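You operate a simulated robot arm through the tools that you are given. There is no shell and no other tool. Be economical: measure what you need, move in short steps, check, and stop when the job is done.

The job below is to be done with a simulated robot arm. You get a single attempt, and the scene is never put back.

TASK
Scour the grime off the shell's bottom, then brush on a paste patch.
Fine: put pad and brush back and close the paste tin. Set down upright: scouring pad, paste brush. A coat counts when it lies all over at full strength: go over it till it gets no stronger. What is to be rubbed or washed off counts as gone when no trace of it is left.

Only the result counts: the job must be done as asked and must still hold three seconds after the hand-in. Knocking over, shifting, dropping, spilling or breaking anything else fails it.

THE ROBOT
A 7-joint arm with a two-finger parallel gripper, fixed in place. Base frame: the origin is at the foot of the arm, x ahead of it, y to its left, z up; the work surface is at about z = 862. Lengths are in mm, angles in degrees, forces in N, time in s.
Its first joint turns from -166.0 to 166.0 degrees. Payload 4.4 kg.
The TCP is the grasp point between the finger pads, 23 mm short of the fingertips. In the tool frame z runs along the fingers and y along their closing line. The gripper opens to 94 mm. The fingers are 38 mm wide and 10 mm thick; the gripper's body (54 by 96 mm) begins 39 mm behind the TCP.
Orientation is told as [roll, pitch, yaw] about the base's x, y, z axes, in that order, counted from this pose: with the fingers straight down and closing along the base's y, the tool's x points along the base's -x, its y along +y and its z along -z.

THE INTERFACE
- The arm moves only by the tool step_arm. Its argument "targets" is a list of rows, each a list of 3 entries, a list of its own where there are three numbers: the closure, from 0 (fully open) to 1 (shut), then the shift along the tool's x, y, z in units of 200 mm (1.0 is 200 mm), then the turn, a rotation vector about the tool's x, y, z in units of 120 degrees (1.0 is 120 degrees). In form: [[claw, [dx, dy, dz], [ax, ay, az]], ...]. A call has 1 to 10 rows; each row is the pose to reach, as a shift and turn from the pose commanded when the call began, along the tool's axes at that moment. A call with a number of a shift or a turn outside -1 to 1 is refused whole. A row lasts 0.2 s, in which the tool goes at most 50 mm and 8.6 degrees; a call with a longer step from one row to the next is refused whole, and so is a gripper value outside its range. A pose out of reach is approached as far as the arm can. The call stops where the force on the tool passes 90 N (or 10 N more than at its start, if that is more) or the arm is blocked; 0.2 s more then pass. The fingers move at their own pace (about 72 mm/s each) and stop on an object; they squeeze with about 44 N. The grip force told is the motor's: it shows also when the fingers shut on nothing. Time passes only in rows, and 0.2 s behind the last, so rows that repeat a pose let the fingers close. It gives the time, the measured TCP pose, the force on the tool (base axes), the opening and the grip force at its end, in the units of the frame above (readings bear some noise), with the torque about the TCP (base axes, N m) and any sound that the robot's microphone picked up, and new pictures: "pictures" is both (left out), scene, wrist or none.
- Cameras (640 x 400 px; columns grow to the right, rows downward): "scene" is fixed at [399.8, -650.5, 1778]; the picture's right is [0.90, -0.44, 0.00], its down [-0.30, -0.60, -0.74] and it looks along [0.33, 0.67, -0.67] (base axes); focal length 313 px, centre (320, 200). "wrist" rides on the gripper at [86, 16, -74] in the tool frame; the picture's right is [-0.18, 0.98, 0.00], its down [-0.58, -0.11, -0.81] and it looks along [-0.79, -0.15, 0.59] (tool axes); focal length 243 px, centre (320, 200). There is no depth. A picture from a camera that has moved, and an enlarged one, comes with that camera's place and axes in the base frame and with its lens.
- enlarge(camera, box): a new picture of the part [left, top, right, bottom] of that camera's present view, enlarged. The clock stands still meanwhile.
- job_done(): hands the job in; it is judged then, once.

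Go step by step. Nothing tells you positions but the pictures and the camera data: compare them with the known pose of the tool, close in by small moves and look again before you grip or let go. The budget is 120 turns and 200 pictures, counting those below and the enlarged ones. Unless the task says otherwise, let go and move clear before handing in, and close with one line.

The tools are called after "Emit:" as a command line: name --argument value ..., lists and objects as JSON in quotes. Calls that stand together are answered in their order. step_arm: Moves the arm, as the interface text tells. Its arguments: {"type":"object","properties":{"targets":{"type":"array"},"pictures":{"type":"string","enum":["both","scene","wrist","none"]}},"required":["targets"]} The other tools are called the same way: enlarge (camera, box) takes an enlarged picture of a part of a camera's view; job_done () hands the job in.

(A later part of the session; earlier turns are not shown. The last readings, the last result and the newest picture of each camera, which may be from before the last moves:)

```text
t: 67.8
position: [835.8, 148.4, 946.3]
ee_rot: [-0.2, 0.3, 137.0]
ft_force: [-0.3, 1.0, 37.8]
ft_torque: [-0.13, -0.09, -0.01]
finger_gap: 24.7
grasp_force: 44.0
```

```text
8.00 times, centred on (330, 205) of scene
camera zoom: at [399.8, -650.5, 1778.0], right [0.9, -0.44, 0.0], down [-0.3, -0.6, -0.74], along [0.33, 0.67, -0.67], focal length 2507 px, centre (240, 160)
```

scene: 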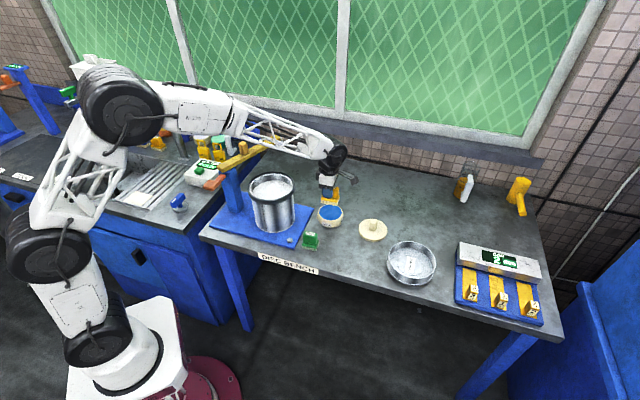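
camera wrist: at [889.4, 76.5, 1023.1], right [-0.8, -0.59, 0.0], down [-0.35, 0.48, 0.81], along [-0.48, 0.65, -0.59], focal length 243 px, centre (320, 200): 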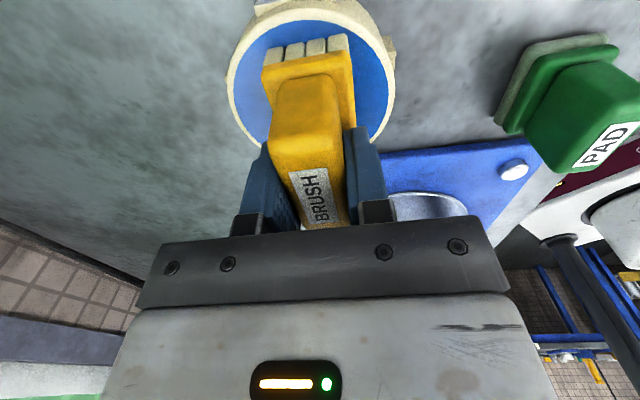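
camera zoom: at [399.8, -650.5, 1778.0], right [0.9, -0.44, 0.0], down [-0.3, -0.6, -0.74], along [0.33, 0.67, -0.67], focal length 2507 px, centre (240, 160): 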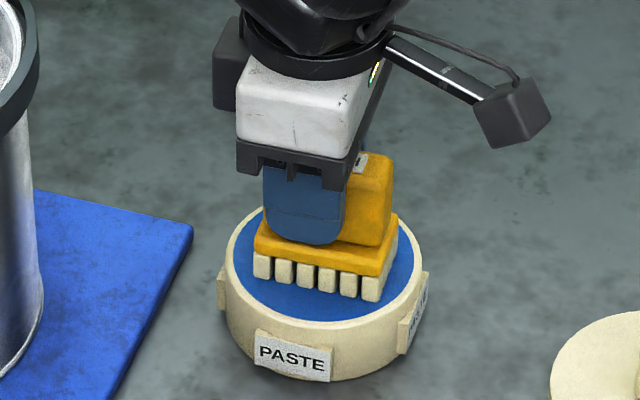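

Flat contact with the paste. I ease off, hold a moment, and lift to check loading.

Emit:
step_arm --targets '[[1, [0, 0, -0.003], [0, 0, 0]], [1, [0, 0, -0.003], [0, 0, 0]], [1, [0, 0, -0.02], [0, 0, 0]], [1, [0, 0, -0.06], [0, 0, 0]], [1, [0, 0, -0.12], [0, 0, 0]], [1, [0, 0, -0.2], [0, 0, 0]], [1, [0, 0, -0.26], [0, 0, 0]], [1, [0, 0, -0.3], [0, 0, 0]], [1, [0, 0, -0.3], [0, 0, 0]]]' --pictures "wrist"

Emit:
enlarge --camera "scene" --box '[300, 180, 360, 230]'

```text
t: 69.8
position: [833.9, 147.4, 1004.6]
ee_rot: [0.0, 0.0, 137.1]
ft_force: [0.4, -0.3, -1.1]
ft_torque: [-0.05, 0.02, 0.0]
finger_gap: 25.8
grasp_force: 43.6
camera wrist: at [886.1, 77.3, 1079.1], right [-0.8, -0.59, 0.0], down [-0.35, 0.48, 0.81], along [-0.48, 0.65, -0.59], focal length 243 px, centre (320, 200)
```

wrist: 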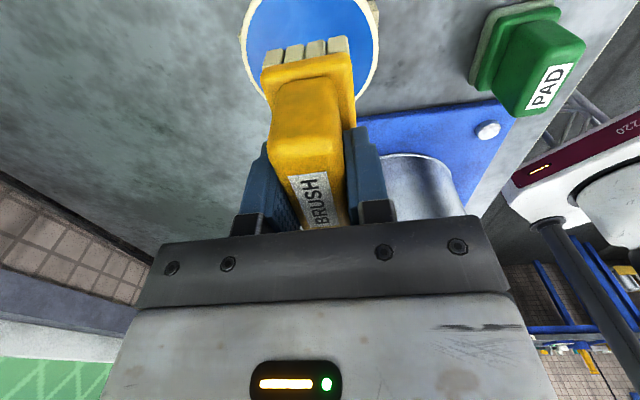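

```text
8.00 times, centred on (330, 205) of scene
camera zoom: at [399.8, -650.5, 1778.0], right [0.9, -0.44, 0.0], down [-0.3, -0.6, -0.74], along [0.33, 0.67, -0.67], focal length 2507 px, centre (240, 160)
```

zoom: 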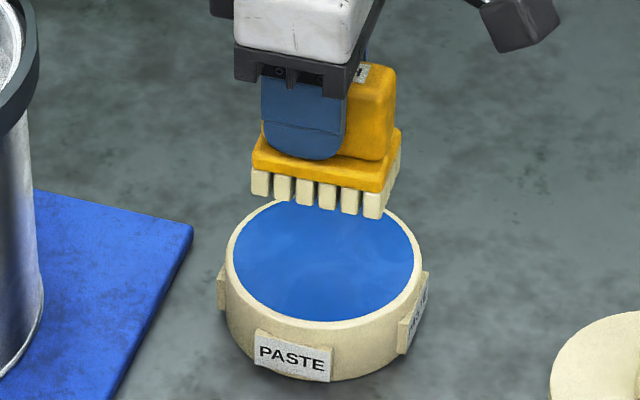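

Bristles show no colour but contact was made; I'll try painting. First straight up, then across to the shell.

Emit:
step_arm --targets '[[1, [0, 0, -0.04], [0, 0, 0]], [1, [0, 0, -0.12], [0, 0, 0]], [1, [0, 0, -0.22], [0, 0, 0]], [1, [0, 0, -0.33], [0, 0, 0]], [1, [0, 0, -0.44], [0, 0, 0]], [1, [0, 0, -0.54], [0, 0, 0]], [1, [0, 0, -0.61], [0, 0, 0]], [1, [0, 0, -0.64], [0, 0, 0]], [1, [0, 0, -0.64], [0, 0, 0]]]' --pictures "none"

Emit:
step_arm --targets '[[1, [-0.05, 0.02, 0], [0, 0, 0]], [1, [-0.15, 0.06, 0], [0, 0, 0]], [1, [-0.27, 0.11, 0], [0, 0, 0]], [1, [-0.4, 0.16, 0], [0, 0, 0]], [1, [-0.53, 0.21, 0], [0, 0, 0]], [1, [-0.66, 0.265, 0], [0, 0, 0]], [1, [-0.79, 0.32, 0], [0, 0, 0]], [1, [-0.9, 0.36, 0], [0, 0, 0]], [1, [-0.97, 0.39, 0], [0, 0, 0]], [1, [-1.0, 0.405, 0], [0, 0, 0]]]'

Emit:
enlarge --camera "scene" --box '[230, 140, 310, 210]'

Emit:
enlarge --camera "wrist" --box '[180, 0, 460, 175]'

```text
t: 71.8
position: [834.5, 148.9, 1132.3]
ee_rot: [-0.1, -0.1, 137.1]
ft_force: [0.1, 0.1, -1.5]
ft_torque: [-0.01, -0.03, -0.02]
finger_gap: 25.8
grasp_force: 44.1
```

```text
t: 74.0
position: [632.2, 224.2, 1131.8]
ee_rot: [0.0, -0.1, 137.1]
ft_force: [-0.9, -0.4, -1.4]
ft_torque: [0.03, 0.0, -0.04]
finger_gap: 25.7
grasp_force: 44.1
camera wrist: at [685.6, 155.7, 1206.5], right [-0.8, -0.59, 0.0], down [-0.35, 0.48, 0.81], along [-0.48, 0.65, -0.59], focal length 243 px, centre (320, 200)
```

scene: 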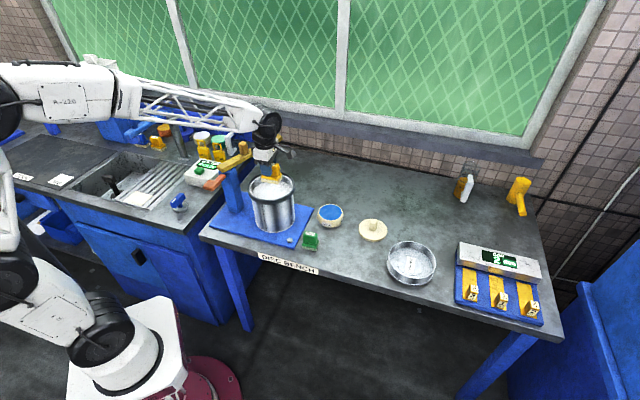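
wrist: 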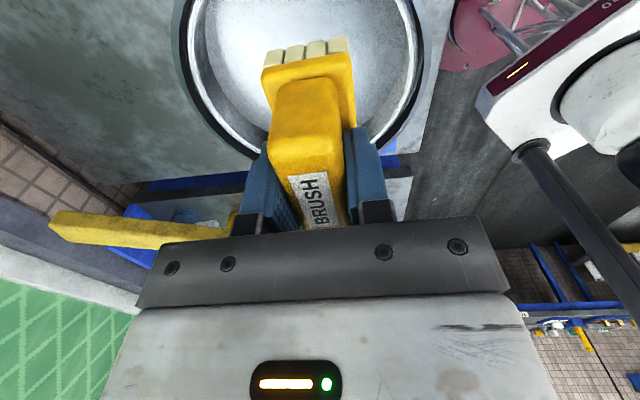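

```text
5.71 times, centred on (270, 175) of scene
camera zoom: at [399.8, -650.5, 1778.0], right [0.9, -0.44, 0.0], down [-0.3, -0.6, -0.74], along [0.33, 0.67, -0.67], focal length 1791 px, centre (606, 343)
```

zoom: 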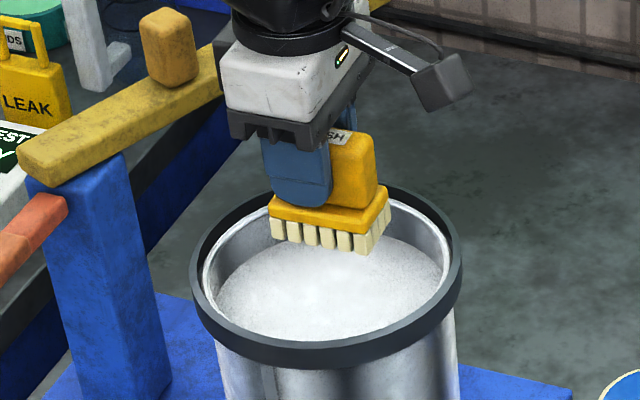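

```text
2.29 times, centred on (320, 88) of wrist
camera zoom: at [685.6, 155.7, 1206.5], right [-0.8, -0.59, 0.0], down [-0.35, 0.48, 0.81], along [-0.48, 0.65, -0.59], focal length 555 px, centre (320, 457)
```

zoom: 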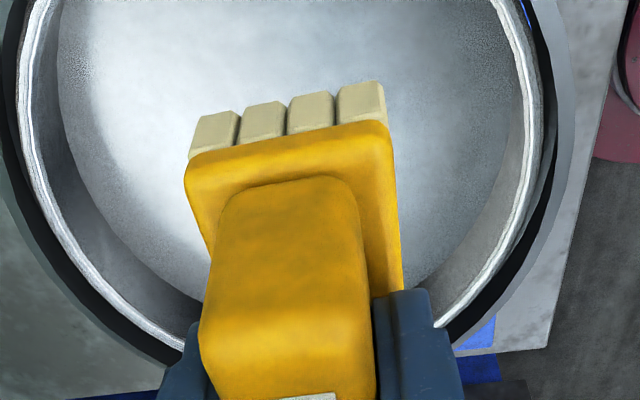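

The brush sits nearly over the former grime spot; I correct by ~7 mm and lower close to the floor.

Emit:
step_arm --targets '[[1, [0.007, -0.02, 0.04], [0, 0, 0]], [1, [0.007, -0.037, 0.11], [0, 0, 0]], [1, [0.007, -0.037, 0.19], [0, 0, 0]], [1, [0.007, -0.037, 0.27], [0, 0, 0]], [1, [0.007, -0.037, 0.33], [0, 0, 0]], [1, [0.007, -0.037, 0.36], [0, 0, 0]], [1, [0.007, -0.037, 0.375], [0, 0, 0]], [1, [0.007, -0.037, 0.385], [0, 0, 0]]]'

Emit:
enlarge --camera "scene" --box '[230, 140, 310, 210]'

```text
t: 75.8
position: [638.9, 229.6, 1056.1]
ee_rot: [0.0, 0.0, 137.0]
ft_force: [-0.4, 0.4, -0.4]
ft_torque: [0.0, 0.02, 0.01]
finger_gap: 25.7
grasp_force: 43.8
camera wrist: at [691.5, 159.5, 1130.6], right [-0.8, -0.59, 0.0], down [-0.35, 0.48, 0.81], along [-0.48, 0.65, -0.59], focal length 243 px, centre (320, 200)
```

scene: 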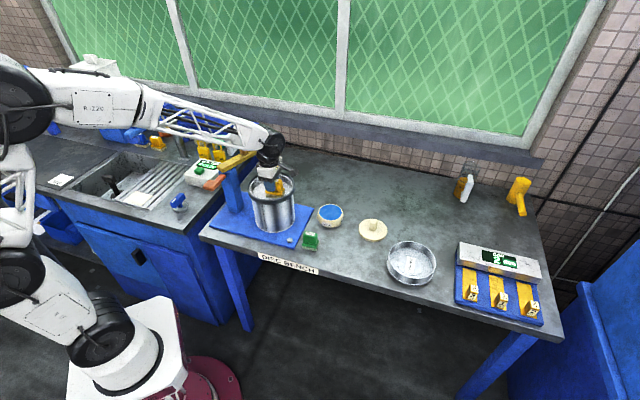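
wrist: 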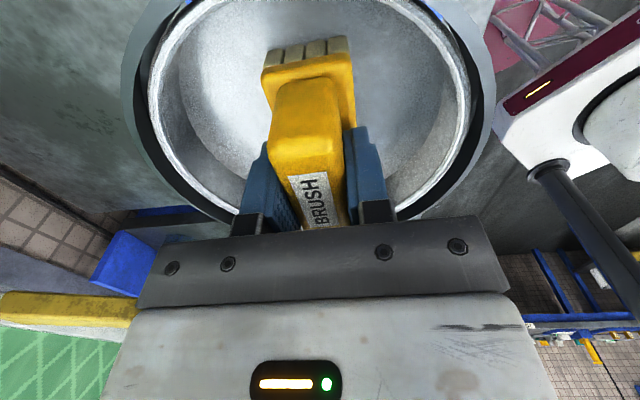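

```text
5.71 times, centred on (270, 175) of scene
camera zoom: at [399.8, -650.5, 1778.0], right [0.9, -0.44, 0.0], down [-0.3, -0.6, -0.74], along [0.33, 0.67, -0.67], focal length 1791 px, centre (606, 343)
```

zoom: 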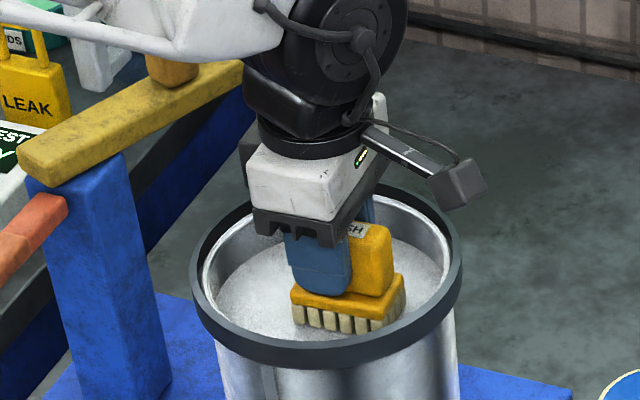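

Close to the floor. I creep down to touch.

Emit:
step_arm --targets '[[1, [0, 0, 0.007], [0, 0, 0]], [1, [0, 0, 0.014], [0, 0, 0]], [1, [0, 0, 0.021], [0, 0, 0]], [1, [0, 0, 0.026], [0, 0, 0]]]' --pictures "none"

```text
t: 76.8
position: [639.7, 229.2, 1052.3]
ee_rot: [-0.1, 0.1, 137.1]
ft_force: [5.4, 3.3, 38.6]
ft_torque: [-0.01, -0.11, 0.07]
finger_gap: 26.1
grasp_force: 43.5
```

Contact. I ease slightly and brush in short strokes, then look.

Emit:
step_arm --targets '[[1, [0, 0, -0.003], [0, 0, 0]], [1, [0.04, 0, -0.003], [0, 0, 0]], [1, [0.04, 0.04, -0.003], [0, 0, 0]], [1, [-0.04, 0.04, -0.003], [0, 0, 0]], [1, [-0.04, -0.04, -0.003], [0, 0, 0]], [1, [0.04, -0.04, -0.003], [0, 0, 0]], [1, [0.04, 0.04, -0.003], [0, 0, 0]], [1, [-0.04, 0.0, -0.003], [0, 0, 0]], [1, [0, 0, -0.003], [0, 0, 0]]]' --pictures "none"

Emit:
step_arm --targets '[[1, [0, 0, -0.03], [0, 0, 0]], [1, [0, 0, -0.09], [0, 0, 0]], [1, [0, 0, -0.17], [0, 0, 0]], [1, [-0.04, 0, -0.25], [0, 0, 0]], [1, [-0.1, 0, -0.32], [0, 0, 0]], [1, [-0.17, 0, -0.37], [0, 0, 0]], [1, [-0.22, 0, -0.39], [0, 0, 0]], [1, [-0.24, 0, -0.39], [0, 0, 0]]]' --pictures "wrist"

Emit:
enlarge --camera "scene" --box '[240, 160, 310, 210]'

```text
t: 78.8
position: [638.5, 229.5, 1050.7]
ee_rot: [0.0, 0.0, 137.1]
ft_force: [-5.4, 7.7, 26.1]
ft_torque: [0.31, 0.24, 0.04]
finger_gap: 25.6
grasp_force: 43.5
```

```text
t: 80.6
position: [604.6, 264.0, 1127.4]
ee_rot: [0.0, 0.0, 137.1]
ft_force: [0.0, 0.1, -1.5]
ft_torque: [0.01, 0.03, -0.01]
finger_gap: 25.6
grasp_force: 43.3
camera wrist: at [656.4, 192.7, 1202.6], right [-0.8, -0.59, 0.0], down [-0.35, 0.48, 0.81], along [-0.48, 0.65, -0.59], focal length 243 px, centre (320, 200)
```

wrist: 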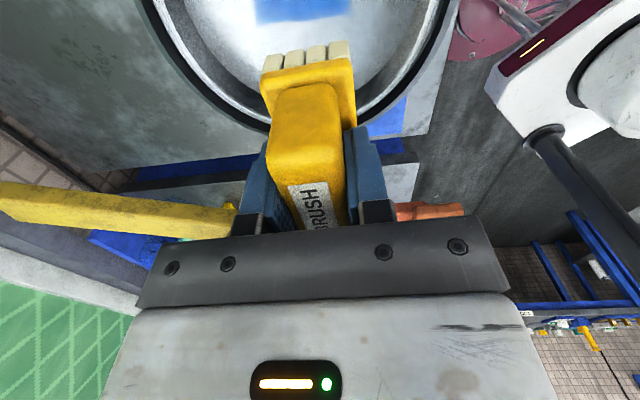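

```text
8.00 times, centred on (275, 185) of scene
camera zoom: at [399.8, -650.5, 1778.0], right [0.9, -0.44, 0.0], down [-0.3, -0.6, -0.74], along [0.33, 0.67, -0.67], focal length 2507 px, centre (680, 320)
```

zoom: 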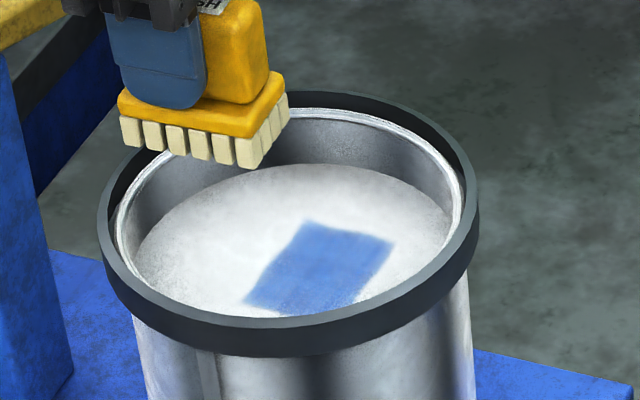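

A blue patch appears where I brushed, not yet at full strength. I'll view it from the side with the wrist camera.

Emit:
step_arm --targets '[[1, [0.04, -0.04, 0], [0, 0, 0]], [1, [0.12, -0.13, 0], [0, 0, 0]], [1, [0.2, -0.23, 0], [0, 0, 0]], [1, [0.24, -0.29, 0], [0, 0, 0]], [1, [0.24, -0.29, 0], [0, 0, 0]]]' --pictures "wrist"

Emit:
enlarge --camera "wrist" --box '[330, 0, 490, 100]'

Emit:
enlarge --camera "scene" --box '[252, 175, 300, 205]'

```text
t: 81.8
position: [679.1, 270.2, 1129.1]
ee_rot: [0.0, 0.0, 137.0]
ft_force: [-0.1, -0.4, -1.4]
ft_torque: [0.03, 0.02, 0.01]
finger_gap: 25.6
grasp_force: 43.8
camera wrist: at [731.4, 200.5, 1204.3], right [-0.8, -0.59, 0.0], down [-0.35, 0.48, 0.81], along [-0.48, 0.65, -0.59], focal length 243 px, centre (320, 200)
```

wrist: 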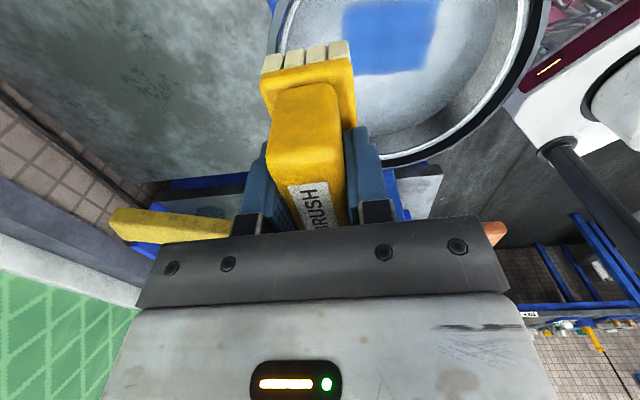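

```text
4.00 times, centred on (410, 50) of wrist
camera zoom: at [731.4, 200.5, 1204.3], right [-0.8, -0.59, 0.0], down [-0.35, 0.48, 0.81], along [-0.48, 0.65, -0.59], focal length 970 px, centre (-40, 800)
```

zoom: 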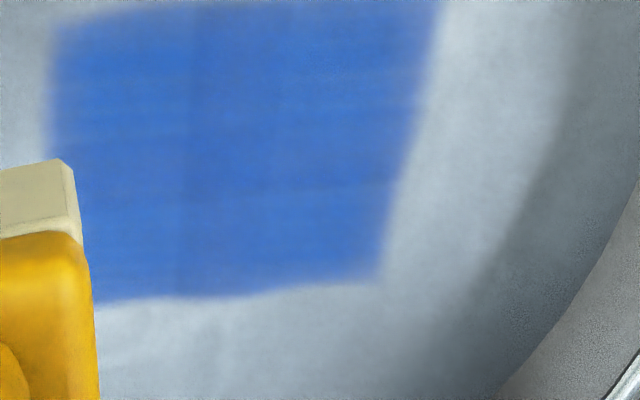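

```text
13.33 times, centred on (276, 190) of scene
camera zoom: at [399.8, -650.5, 1778.0], right [0.9, -0.44, 0.0], down [-0.3, -0.6, -0.74], along [0.33, 0.67, -0.67], focal length 4178 px, centre (907, 333)
```

zoom: 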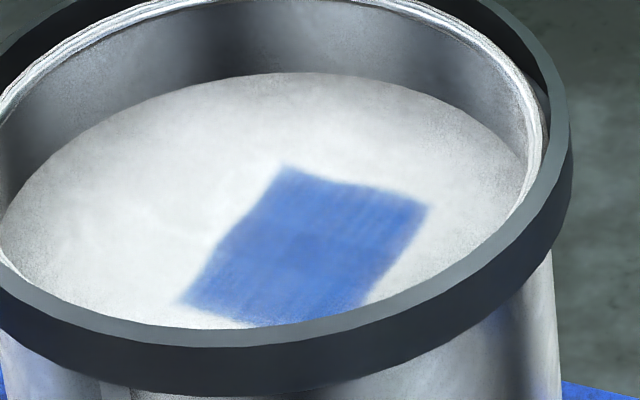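

The painted area is the brush's footprint, centred about 8 mm beyond the grime's centre. I go back, shifted toward -y, and brush a larger area.

Emit:
step_arm --targets '[[1, [0, 0.06, 0], [0, 0, 0]], [1, [0.01, 0.16, 0], [0, 0, 0]], [1, [0.012, 0.26, 0], [0, 0, 0]], [1, [0.012, 0.32, 0.05], [0, 0, 0]], [1, [0.012, 0.32, 0.14], [0, 0, 0]], [1, [0.012, 0.32, 0.24], [0, 0, 0]], [1, [0.012, 0.32, 0.33], [0, 0, 0]], [1, [0.012, 0.32, 0.375], [0, 0, 0]], [1, [0.012, 0.32, 0.387], [0, 0, 0]], [1, [0.012, 0.32, 0.39], [0, 0, 0]]]' --pictures "none"

Emit:
enlarge --camera "scene" --box '[230, 140, 310, 210]'

```text
t: 84.0
position: [634.9, 223.4, 1051.3]
ee_rot: [0.0, 0.0, 136.9]
ft_force: [0.7, -0.1, -1.1]
ft_torque: [0.03, 0.0, -0.02]
finger_gap: 25.6
grasp_force: 43.6
```

```text
5.71 times, centred on (270, 175) of scene
camera zoom: at [399.8, -650.5, 1778.0], right [0.9, -0.44, 0.0], down [-0.3, -0.6, -0.74], along [0.33, 0.67, -0.67], focal length 1791 px, centre (606, 343)
```

zoom: 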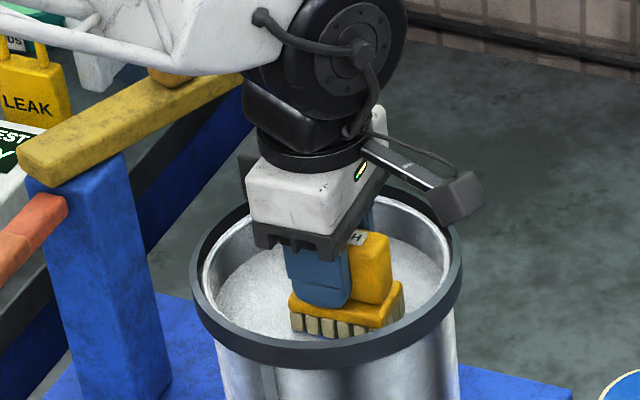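

Just above contact. I press slightly and brush a pattern.

Emit:
step_arm --targets '[[1, [0, 0, 0.006], [0, 0, 0]], [1, [0.045, 0, 0.008], [0, 0, 0]], [1, [0.045, 0.045, 0.008], [0, 0, 0]], [1, [-0.045, 0.045, 0.008], [0, 0, 0]], [1, [-0.045, 0, 0.008], [0, 0, 0]], [1, [0.045, 0, 0.008], [0, 0, 0]], [1, [0.045, -0.045, 0.008], [0, 0, 0]], [1, [-0.045, -0.045, 0.008], [0, 0, 0]], [1, [-0.045, 0.045, 0.008], [0, 0, 0]], [1, [0, 0, 0.008], [0, 0, 0]]]' --pictures "none"

Emit:
step_arm --targets '[[1, [0, 0, 0.002], [0, 0, 0]], [1, [0.045, 0, 0.002], [0, 0, 0]], [1, [0.045, 0.045, 0.002], [0, 0, 0]], [1, [-0.045, 0.045, 0.002], [0, 0, 0]], [1, [-0.045, 0, 0.002], [0, 0, 0]], [1, [0.045, 0, 0.002], [0, 0, 0]], [1, [0.045, -0.045, 0.002], [0, 0, 0]], [1, [-0.045, -0.045, 0.002], [0, 0, 0]], [1, [-0.045, 0.045, 0.002], [0, 0, 0]], [1, [0, 0, 0.002], [0, 0, 0]]]' --pictures "none"

```text
t: 86.2
position: [635.1, 223.2, 1048.9]
ee_rot: [-0.1, 0.0, 136.9]
ft_force: [-15.7, 3.6, 41.9]
ft_torque: [-0.04, 0.37, -0.06]
finger_gap: 25.6
grasp_force: 43.5
```

```text
t: 88.4
position: [635.0, 223.6, 1048.4]
ee_rot: [0.0, 0.0, 136.9]
ft_force: [-23.3, -3.3, 62.8]
ft_torque: [-0.27, 0.74, -0.08]
finger_gap: 25.5
grasp_force: 43.5
```

Firm contact. Now lift and view the patch.

Emit:
step_arm --targets '[[1, [0, 0, -0.02], [0, 0, 0]], [1, [0, 0, -0.06], [0, 0, 0]], [1, [0, 0, -0.13], [0, 0, 0]], [1, [0, 0, -0.22], [0, 0, 0]], [1, [0, 0, -0.32], [0, 0, 0]], [1, [0, -0.06, -0.39], [0, 0, 0]], [1, [0.02, -0.16, -0.42], [0, 0, 0]], [1, [0.06, -0.26, -0.44], [0, 0, 0]], [1, [0.1, -0.32, -0.45], [0, 0, 0]], [1, [0.1, -0.32, -0.45], [0, 0, 0]]]' --pictures "wrist"

Emit:
enlarge --camera "wrist" --box '[330, 0, 490, 100]'

Emit:
enlarge --camera "scene" --box '[252, 175, 300, 205]'

```text
t: 90.6
position: [693.8, 257.5, 1137.7]
ee_rot: [0.0, 0.0, 137.0]
ft_force: [0.9, -0.6, -2.0]
ft_torque: [0.03, -0.01, -0.02]
finger_gap: 25.8
grasp_force: 44.2
camera wrist: at [747.5, 187.9, 1212.7], right [-0.8, -0.59, 0.0], down [-0.35, 0.48, 0.81], along [-0.48, 0.65, -0.59], focal length 243 px, centre (320, 200)
```

wrist: 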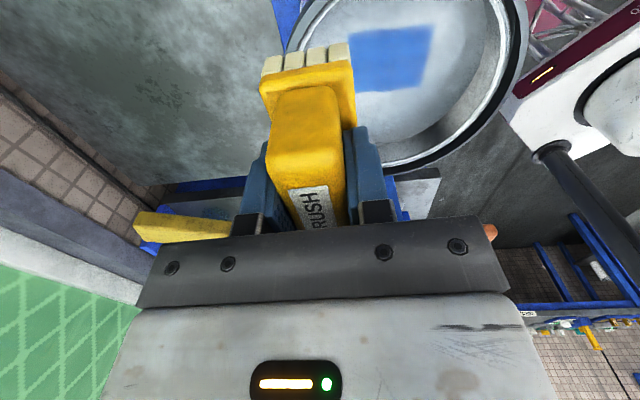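

```text
4.00 times, centred on (410, 50) of wrist
camera zoom: at [747.5, 187.9, 1212.7], right [-0.8, -0.59, 0.0], down [-0.35, 0.48, 0.81], along [-0.48, 0.65, -0.59], focal length 970 px, centre (-40, 800)
```

zoom: 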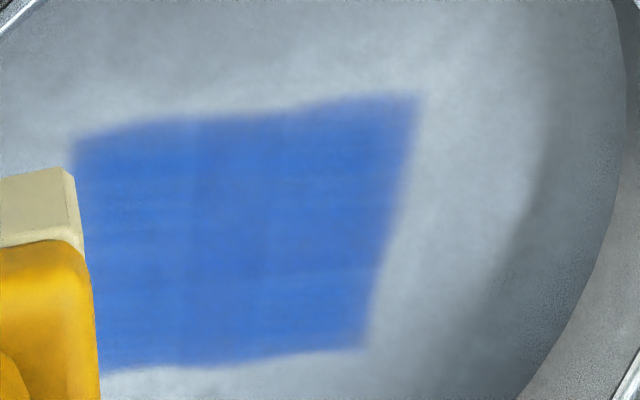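

```text
13.33 times, centred on (276, 190) of scene
camera zoom: at [399.8, -650.5, 1778.0], right [0.9, -0.44, 0.0], down [-0.3, -0.6, -0.74], along [0.33, 0.67, -0.67], focal length 4178 px, centre (907, 333)
```

zoom: 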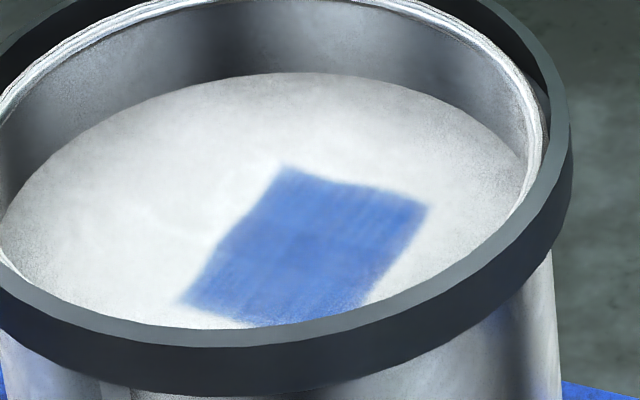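

The patch keeps exactly the same outline as before, so it is a fixed zone and appears fully covered. To be sure of full strength, I reload the brush and go over it again.

Emit:
step_arm --targets '[[1, [0.04, -0.005, 0], [0, 0, 0]], [1, [0.12, -0.01, 0], [0, 0, 0]], [1, [0.24, -0.02, 0], [0, 0, 0]], [1, [0.37, -0.035, 0], [0, 0, 0]], [1, [0.5, -0.05, 0], [0, 0, 0]], [1, [0.63, -0.06, 0], [0, 0, 0]], [1, [0.75, -0.07, 0], [0, 0, 0]], [1, [0.84, -0.08, 0], [0, 0, 0]], [1, [0.893, -0.085, 0], [0, 0, 0]], [1, [0.893, -0.085, 0], [0, 0, 0]]]' --pictures "none"

Emit:
step_arm --targets '[[1, [0, 0, 0.04], [0, 0, 0]], [1, [0, 0, 0.13], [0, 0, 0]], [1, [0, 0, 0.25], [0, 0, 0]], [1, [0, 0, 0.38], [0, 0, 0]], [1, [0, 0, 0.51], [0, 0, 0]], [1, [0, 0, 0.64], [0, 0, 0]], [1, [0, 0, 0.76], [0, 0, 0]], [1, [0, 0, 0.86], [0, 0, 0]], [1, [0, 0, 0.92], [0, 0, 0]], [1, [0, 0, 0.93], [0, 0, 0]]]' --pictures "wrist"

Emit:
enlarge --camera "scene" --box '[300, 180, 360, 230]'

```text
t: 92.8
position: [836.8, 149.6, 1139.6]
ee_rot: [0.0, 0.0, 137.0]
ft_force: [-0.1, 0.1, -0.4]
ft_torque: [-0.02, 0.05, -0.01]
finger_gap: 25.5
grasp_force: 44.1
```

```text
t: 95.0
position: [837.5, 147.2, 952.6]
ee_rot: [0.0, 0.0, 137.0]
ft_force: [0.3, 0.4, -0.8]
ft_torque: [0.01, -0.02, 0.0]
finger_gap: 25.6
grasp_force: 43.6
camera wrist: at [890.1, 77.6, 1027.4], right [-0.8, -0.59, 0.0], down [-0.35, 0.48, 0.81], along [-0.48, 0.65, -0.59], focal length 243 px, centre (320, 200)
```

wrist: 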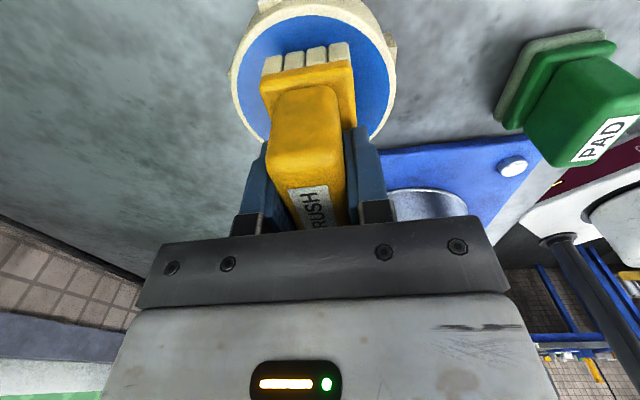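

```text
8.00 times, centred on (330, 205) of scene
camera zoom: at [399.8, -650.5, 1778.0], right [0.9, -0.44, 0.0], down [-0.3, -0.6, -0.74], along [0.33, 0.67, -0.67], focal length 2507 px, centre (240, 160)
```

zoom: 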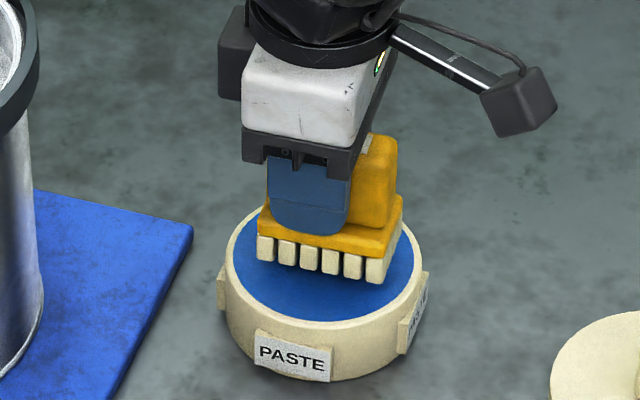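

Aligned; I creep onto the paste.

Emit:
step_arm --targets '[[1, [0, 0.01, 0.015], [0, 0, 0]], [1, [0, 0.01, 0.03], [0, 0, 0]], [1, [0, 0.01, 0.038], [0, 0, 0]], [1, [0, 0.01, 0.044], [0, 0, 0]], [1, [0, 0.01, 0.05], [0, 0, 0]]]' --pictures "none"

```text
t: 96.2
position: [837.1, 146.1, 941.7]
ee_rot: [-0.1, 0.0, 137.0]
ft_force: [-0.9, -0.3, -1.0]
ft_torque: [0.02, -0.01, 0.01]
finger_gap: 25.6
grasp_force: 44.3
```

Emit:
step_arm --targets '[[1, [0, 0, 0.005], [0, 0, 0]], [1, [0, 0, 0.01], [0, 0, 0]], [1, [0, 0, 0.013], [0, 0, 0]]]' --pictures "none"

Emit:
enlarge --camera "scene" --box '[300, 180, 360, 230]'

```text
t: 97.0
position: [835.5, 145.1, 939.8]
ee_rot: [-0.2, 0.0, 137.1]
ft_force: [2.8, -1.0, 6.4]
ft_torque: [-0.07, -0.05, 0.05]
finger_gap: 25.8
grasp_force: 43.9
```

```text
8.00 times, centred on (330, 205) of scene
camera zoom: at [399.8, -650.5, 1778.0], right [0.9, -0.44, 0.0], down [-0.3, -0.6, -0.74], along [0.33, 0.67, -0.67], focal length 2507 px, centre (240, 160)
```

zoom: 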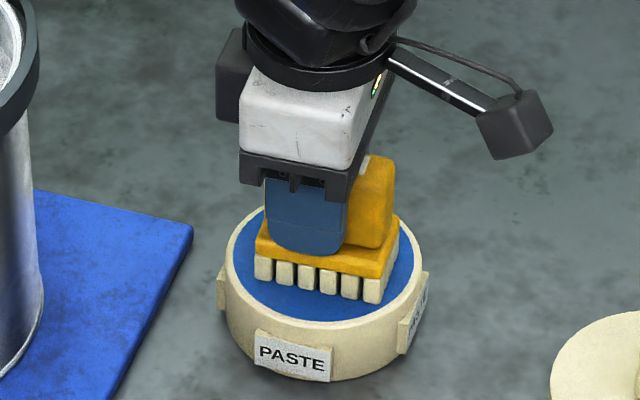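

Loaded again. Lift and return to the patch.

Emit:
step_arm --targets '[[1, [0, 0, 0.003], [0, 0, 0]], [1, [0, 0, -0.03], [0, 0, 0]], [1, [0, 0, -0.1], [0, 0, 0]], [1, [0, 0, -0.22], [0, 0, 0]], [1, [0, 0, -0.36], [0, 0, 0]], [1, [0, 0, -0.5], [0, 0, 0]], [1, [0, 0, -0.65], [0, 0, 0]], [1, [0, 0, -0.8], [0, 0, 0]], [1, [0, 0, -0.92], [0, 0, 0]], [1, [0, 0, -0.97], [0, 0, 0]]]' --pictures "none"

Emit:
step_arm --targets '[[1, [-0.05, 0.02, 0], [0, 0, 0]], [1, [-0.15, 0.055, 0], [0, 0, 0]], [1, [-0.27, 0.1, 0], [0, 0, 0]], [1, [-0.4, 0.145, 0], [0, 0, 0]], [1, [-0.53, 0.19, 0], [0, 0, 0]], [1, [-0.66, 0.24, 0], [0, 0, 0]], [1, [-0.79, 0.285, 0], [0, 0, 0]], [1, [-0.9, 0.325, 0], [0, 0, 0]], [1, [-0.97, 0.35, 0], [0, 0, 0]], [1, [-1.0, 0.36, 0], [0, 0, 0]]]' --pictures "none"

```text
t: 99.2
position: [836.4, 145.1, 1133.1]
ee_rot: [0.1, 0.0, 137.0]
ft_force: [0.5, -0.4, -1.3]
ft_torque: [-0.01, -0.02, 0.02]
finger_gap: 25.4
grasp_force: 44.3
```

```text
t: 101.4
position: [639.6, 230.5, 1134.6]
ee_rot: [0.0, 0.0, 137.0]
ft_force: [0.8, 0.2, -0.8]
ft_torque: [0.01, 0.0, 0.01]
finger_gap: 25.6
grasp_force: 44.0
```

Over the patch. Descend and creep to contact.

Emit:
step_arm --targets '[[1, [0, 0, 0.04], [0, 0, 0]], [1, [0, 0, 0.12], [0, 0, 0]], [1, [0, 0, 0.22], [0, 0, 0]], [1, [0, 0, 0.32], [0, 0, 0]], [1, [0, 0, 0.39], [0, 0, 0]], [1, [0, 0, 0.425], [0, 0, 0]], [1, [0, 0, 0.435], [0, 0, 0]], [1, [0, 0, 0.441], [0, 0, 0]], [1, [0, 0, 0.446], [0, 0, 0]]]' --pictures "none"

```text
t: 103.4
position: [641.0, 230.0, 1048.1]
ee_rot: [-0.3, 0.1, 137.0]
ft_force: [-5.2, -7.3, 57.5]
ft_torque: [-0.28, 0.61, -0.06]
finger_gap: 25.5
grasp_force: 44.1
```

Contact. I ease off and brush the whole zone thoroughly, twice.

Emit:
step_arm --targets '[[1, [0, 0, -0.004], [0, 0, 0]], [1, [0.04, 0.08, -0.003], [0, 0, 0]], [1, [-0.04, 0.08, -0.003], [0, 0, 0]], [1, [-0.04, 0.0, -0.003], [0, 0, 0]], [1, [0.04, 0.0, -0.003], [0, 0, 0]], [1, [0.04, -0.08, -0.003], [0, 0, 0]], [1, [-0.04, -0.08, -0.003], [0, 0, 0]], [1, [0, -0.04, -0.003], [0, 0, 0]], [1, [0, 0.06, -0.003], [0, 0, 0]], [1, [0, 0, -0.003], [0, 0, 0]]]' --pictures "none"

Emit:
step_arm --targets '[[1, [0.0, 0, 0.001], [0, 0, 0]], [1, [0.04, 0.08, 0.001], [0, 0, 0]], [1, [-0.04, 0.08, 0.001], [0, 0, 0]], [1, [-0.04, 0.0, 0.001], [0, 0, 0]], [1, [0.04, 0.0, 0.001], [0, 0, 0]], [1, [0.04, -0.08, 0.001], [0, 0, 0]], [1, [-0.04, -0.08, 0.001], [0, 0, 0]], [1, [0, -0.04, 0.001], [0, 0, 0]], [1, [0, 0.06, 0.001], [0, 0, 0]], [1, [0, 0, 0.001], [0, 0, 0]]]' --pictures "none"

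Emit:
step_arm --targets '[[1, [0, 0, -0.02], [0, 0, 0]], [1, [0, 0, -0.06], [0, 0, 0]], [1, [0, 0, -0.13], [0, 0, 0]], [1, [0, 0, -0.22], [0, 0, 0]], [1, [0, 0, -0.32], [0, 0, 0]], [1, [0, -0.06, -0.39], [0, 0, 0]], [1, [0.02, -0.14, -0.42], [0, 0, 0]], [1, [0.06, -0.23, -0.44], [0, 0, 0]], [1, [0.1, -0.28, -0.45], [0, 0, 0]], [1, [0.1, -0.28, -0.45], [0, 0, 0]]]' --pictures "wrist"

Emit:
enlarge --camera "wrist" --box '[330, 0, 490, 100]'

Emit:
enlarge --camera "scene" --box '[252, 175, 300, 205]'

```text
t: 104.3
position: [625.6, 225.6, 1048.3]
ee_rot: [-0.3, 0.2, 136.9]
ft_force: [-1.9, -2.5, 9.7]
ft_torque: [0.01, 0.37, 0.05]
finger_gap: 25.7
grasp_force: 43.6
stopped in row 4: the force on the tool passed its limit at 102 N (the readings are from after the stop); the commanded pose is now the measured one
```

```text
t: 106.5
position: [626.5, 225.4, 1048.8]
ee_rot: [0.0, 0.2, 137.1]
ft_force: [-11.0, -13.5, 49.0]
ft_torque: [-0.65, 0.58, -0.01]
finger_gap: 25.7
grasp_force: 44.8
```

```text
t: 108.7
position: [676.5, 252.9, 1138.7]
ee_rot: [0.0, 0.2, 137.0]
ft_force: [0.4, -0.8, -1.1]
ft_torque: [0.04, -0.01, 0.0]
finger_gap: 25.3
grasp_force: 43.5
camera wrist: at [729.6, 182.8, 1214.0], right [-0.8, -0.59, 0.0], down [-0.35, 0.48, 0.81], along [-0.48, 0.65, -0.59], focal length 243 px, centre (320, 200)
```

wrist: 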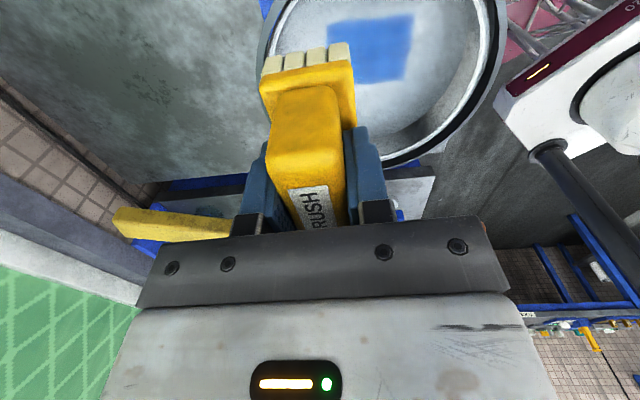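

```text
4.00 times, centred on (410, 50) of wrist
camera zoom: at [729.6, 182.8, 1214.0], right [-0.8, -0.59, 0.0], down [-0.35, 0.48, 0.81], along [-0.48, 0.65, -0.59], focal length 970 px, centre (-40, 800)
```

zoom: 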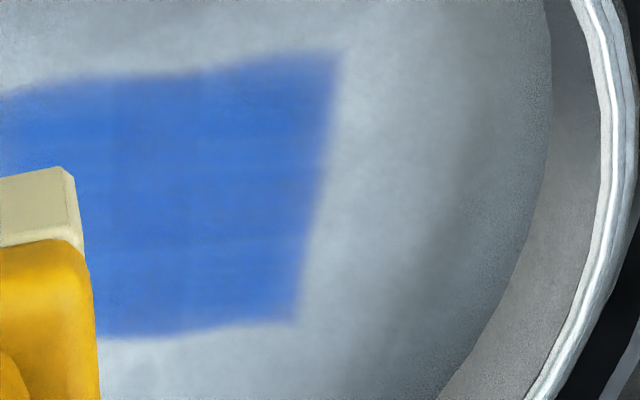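

```text
13.33 times, centred on (276, 190) of scene
camera zoom: at [399.8, -650.5, 1778.0], right [0.9, -0.44, 0.0], down [-0.3, -0.6, -0.74], along [0.33, 0.67, -0.67], focal length 4178 px, centre (907, 333)
```

zoom: 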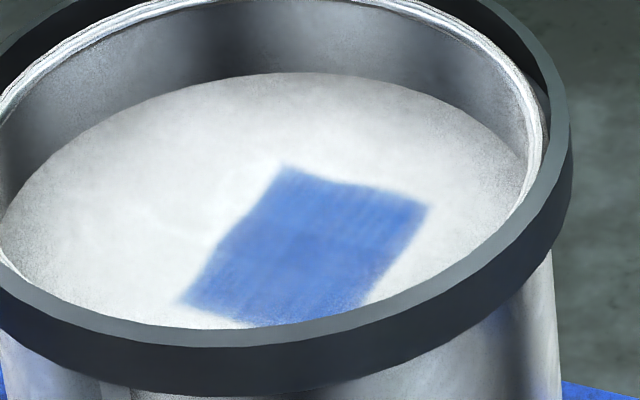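

The patch is unchanged after reloading, so it is at full strength, and the shell hasn't moved. Now I take the brush home.

Emit:
step_arm --targets '[[1, [0.04, 0.017, 0], [0, 0, 0]], [1, [0.12, 0.05, 0], [0, 0, 0]], [1, [0.22, 0.093, 0], [0, 0, 0]], [1, [0.33, 0.14, 0], [0, 0, 0]], [1, [0.44, 0.186, 0], [0, 0, 0]], [1, [0.55, 0.232, 0], [0, 0, 0]], [1, [0.65, 0.275, 0], [0, 0, 0]], [1, [0.73, 0.309, 0], [0, 0, 0]], [1, [0.777, 0.329, 0], [0, 0, 0]], [1, [0.777, 0.329, 0], [0, 0, 0]]]' --pictures "none"

Emit:
step_arm --targets '[[1, [0.04, 0.017, 0], [0, 0, 0]], [1, [0.12, 0.05, 0], [0, 0, 0]], [1, [0.22, 0.093, 0], [0, 0, 0]], [1, [0.33, 0.14, 0], [0, 0, 0]], [1, [0.44, 0.186, 0], [0, 0, 0]], [1, [0.55, 0.232, 0], [0, 0, 0]], [1, [0.65, 0.275, 0], [0, 0, 0]], [1, [0.73, 0.309, 0], [0, 0, 0]], [1, [0.777, 0.329, 0], [0, 0, 0]], [1, [0.777, 0.329, 0], [0, 0, 0]]]' --pictures "none"

Emit:
step_arm --targets '[[1, [0, 0, 0.04], [0, 0, 0]], [1, [0, 0, 0.13], [0, 0, 0]], [1, [0, 0, 0.25], [0, 0, 0]], [1, [0, 0, 0.38], [0, 0, 0]], [1, [0, 0, 0.51], [0, 0, 0]], [1, [0, 0, 0.64], [0, 0, 0]], [1, [0, 0, 0.76], [0, 0, 0]], [1, [0, 0, 0.87], [0, 0, 0]], [1, [0, 0, 0.96], [0, 0, 0]], [1, [0, 0, 1.0], [0, 0, 0]]]'

Emit:
enlarge --camera "scene" --box '[300, 200, 400, 270]'

```text
t: 110.9
position: [747.6, 98.8, 1139.6]
ee_rot: [-0.2, 0.2, 137.0]
ft_force: [0.3, -0.6, -0.7]
ft_torque: [-0.04, 0.0, -0.01]
finger_gap: 25.5
grasp_force: 44.2
```

```text
t: 113.1
position: [815.9, -55.5, 1137.0]
ee_rot: [-0.1, 0.0, 137.0]
ft_force: [0.7, -0.7, -1.0]
ft_torque: [-0.01, 0.0, 0.0]
finger_gap: 25.6
grasp_force: 44.3
```

```text
t: 115.3
position: [817.2, -55.8, 939.6]
ee_rot: [-0.2, 0.2, 137.0]
ft_force: [0.2, 0.1, -0.1]
ft_torque: [-0.01, 0.03, 0.02]
finger_gap: 25.6
grasp_force: 43.8
camera wrist: at [869.9, -126.1, 1014.0], right [-0.8, -0.59, 0.0], down [-0.35, 0.48, 0.8], along [-0.48, 0.65, -0.59], focal length 243 px, centre (320, 200)
```

scene: 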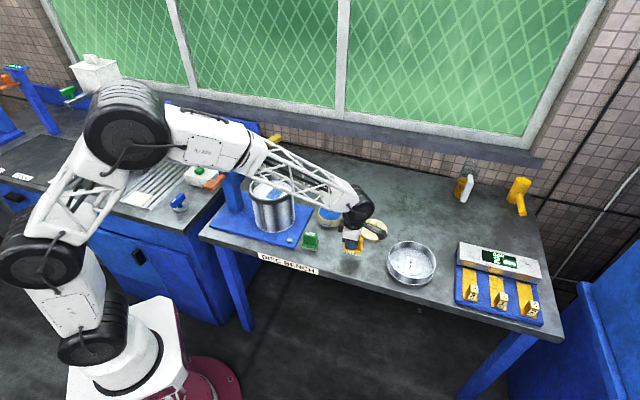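
wrist: 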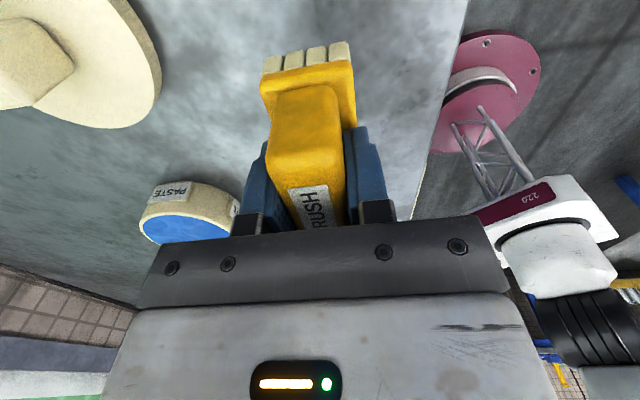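

```text
5.71 times, centred on (350, 235) of scene
camera zoom: at [399.8, -650.5, 1778.0], right [0.9, -0.44, 0.0], down [-0.3, -0.6, -0.74], along [0.33, 0.67, -0.67], focal length 1791 px, centre (149, 0)
```

zoom: 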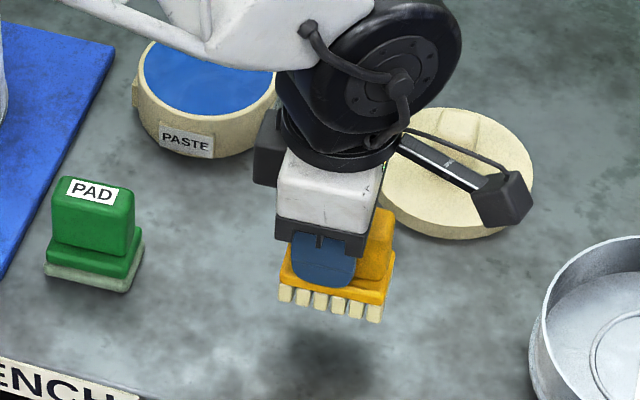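

Above home. Lower to just above the bench, then creep.

Emit:
step_arm --targets '[[1, [-0.009, 0.008, 0.04], [0, 0, 0]], [1, [-0.009, 0.008, 0.1], [0, 0, 0]], [1, [-0.009, 0.008, 0.15], [0, 0, 0]], [1, [-0.009, 0.008, 0.175], [0, 0, 0]], [1, [-0.009, 0.008, 0.185], [0, 0, 0]], [1, [-0.009, 0.008, 0.19], [0, 0, 0]]]' --pictures "none"

Emit:
enlarge --camera "scene" --box '[300, 200, 400, 270]'

```text
t: 116.7
position: [813.7, -55.3, 901.5]
ee_rot: [-0.2, 0.2, 136.9]
ft_force: [1.2, -1.6, 5.6]
ft_torque: [-0.07, 0.12, 0.07]
finger_gap: 25.7
grasp_force: 44.2
```

```text
5.71 times, centred on (350, 235) of scene
camera zoom: at [399.8, -650.5, 1778.0], right [0.9, -0.44, 0.0], down [-0.3, -0.6, -0.74], along [0.33, 0.67, -0.67], focal length 1791 px, centre (149, 0)
```

zoom: 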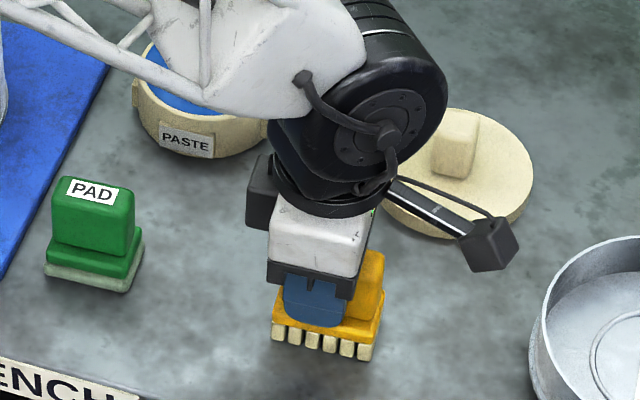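

Touching down at home. Open and rise.

Emit:
step_arm --targets '[[0.6, [0, 0, 0], [0, 0, 0]], [0.3, [0, 0, 0], [0, 0, 0]], [0, [0, 0, 0], [0, 0, 0]], [0, [0, 0, 0], [0, 0, 0]], [0, [0, 0, -0.02], [0, 0, 0]], [0, [0, 0, -0.1], [0, 0, 0]], [0, [0, 0, -0.28], [0, 0, 0]], [0, [0, 0, -0.5], [0, 0, 0]], [0, [0, 0, -0.7], [0, 0, 0]], [0, [0, 0, -0.7], [0, 0, 0]]]'

Emit:
enlarge --camera "scene" --box '[300, 200, 400, 270]'

```text
t: 118.9
position: [815.0, -56.8, 1041.9]
ee_rot: [-0.1, 0.1, 137.0]
ft_force: [0.6, -0.1, 0.2]
ft_torque: [0.03, -0.01, -0.01]
finger_gap: 94.0
grasp_force: 0.1
camera wrist: at [867.1, -127.0, 1117.2], right [-0.8, -0.59, 0.0], down [-0.35, 0.48, 0.81], along [-0.48, 0.65, -0.59], focal length 243 px, centre (320, 200)
```

scene: 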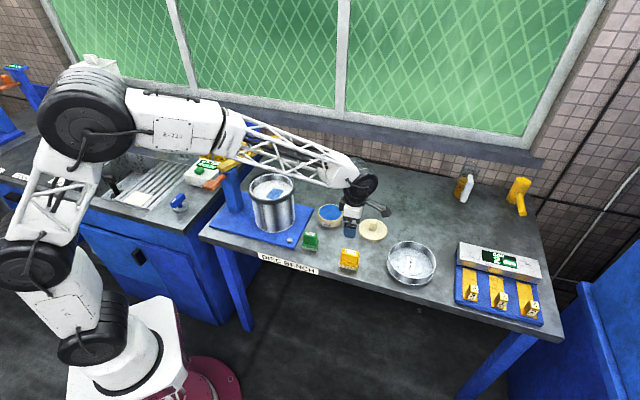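
wrist: 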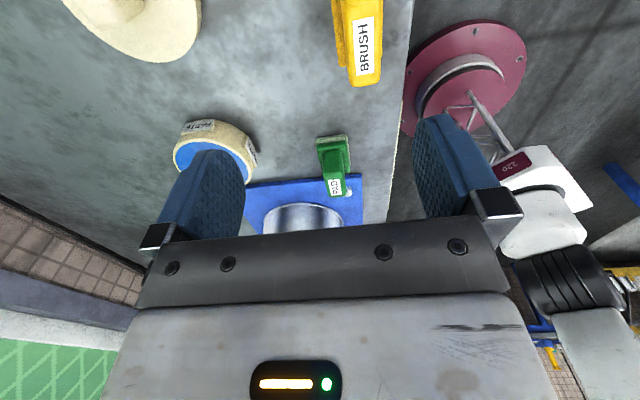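

```text
5.71 times, centred on (350, 235) of scene
camera zoom: at [399.8, -650.5, 1778.0], right [0.9, -0.44, 0.0], down [-0.3, -0.6, -0.74], along [0.33, 0.67, -0.67], focal length 1791 px, centre (149, 0)
```

zoom: 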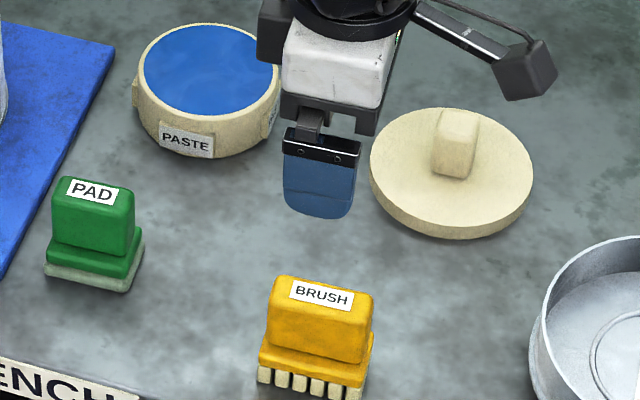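

The brush got dragged about 20 mm while the fingers opened. I look closely at where it stands.

Emit:
enlarge --camera "scene" --box '[310, 220, 390, 280]'

Emit:
enlarge --camera "wrist" --box '[280, 0, 420, 90]'

```text
6.67 times, centred on (350, 250) of scene
camera zoom: at [399.8, -650.5, 1778.0], right [0.9, -0.44, 0.0], down [-0.3, -0.6, -0.74], along [0.33, 0.67, -0.67], focal length 2089 px, centre (120, -133)
```

zoom: 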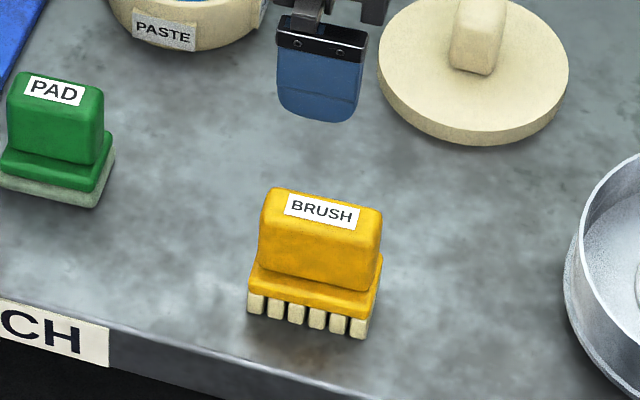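

```text
4.44 times, centred on (350, 45) of wrist
camera zoom: at [867.1, -127.0, 1117.2], right [-0.8, -0.59, 0.0], down [-0.35, 0.48, 0.81], along [-0.48, 0.65, -0.59], focal length 1078 px, centre (187, 889)
```

zoom: 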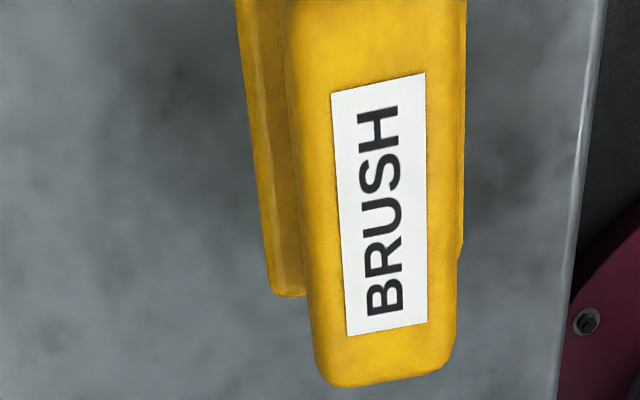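

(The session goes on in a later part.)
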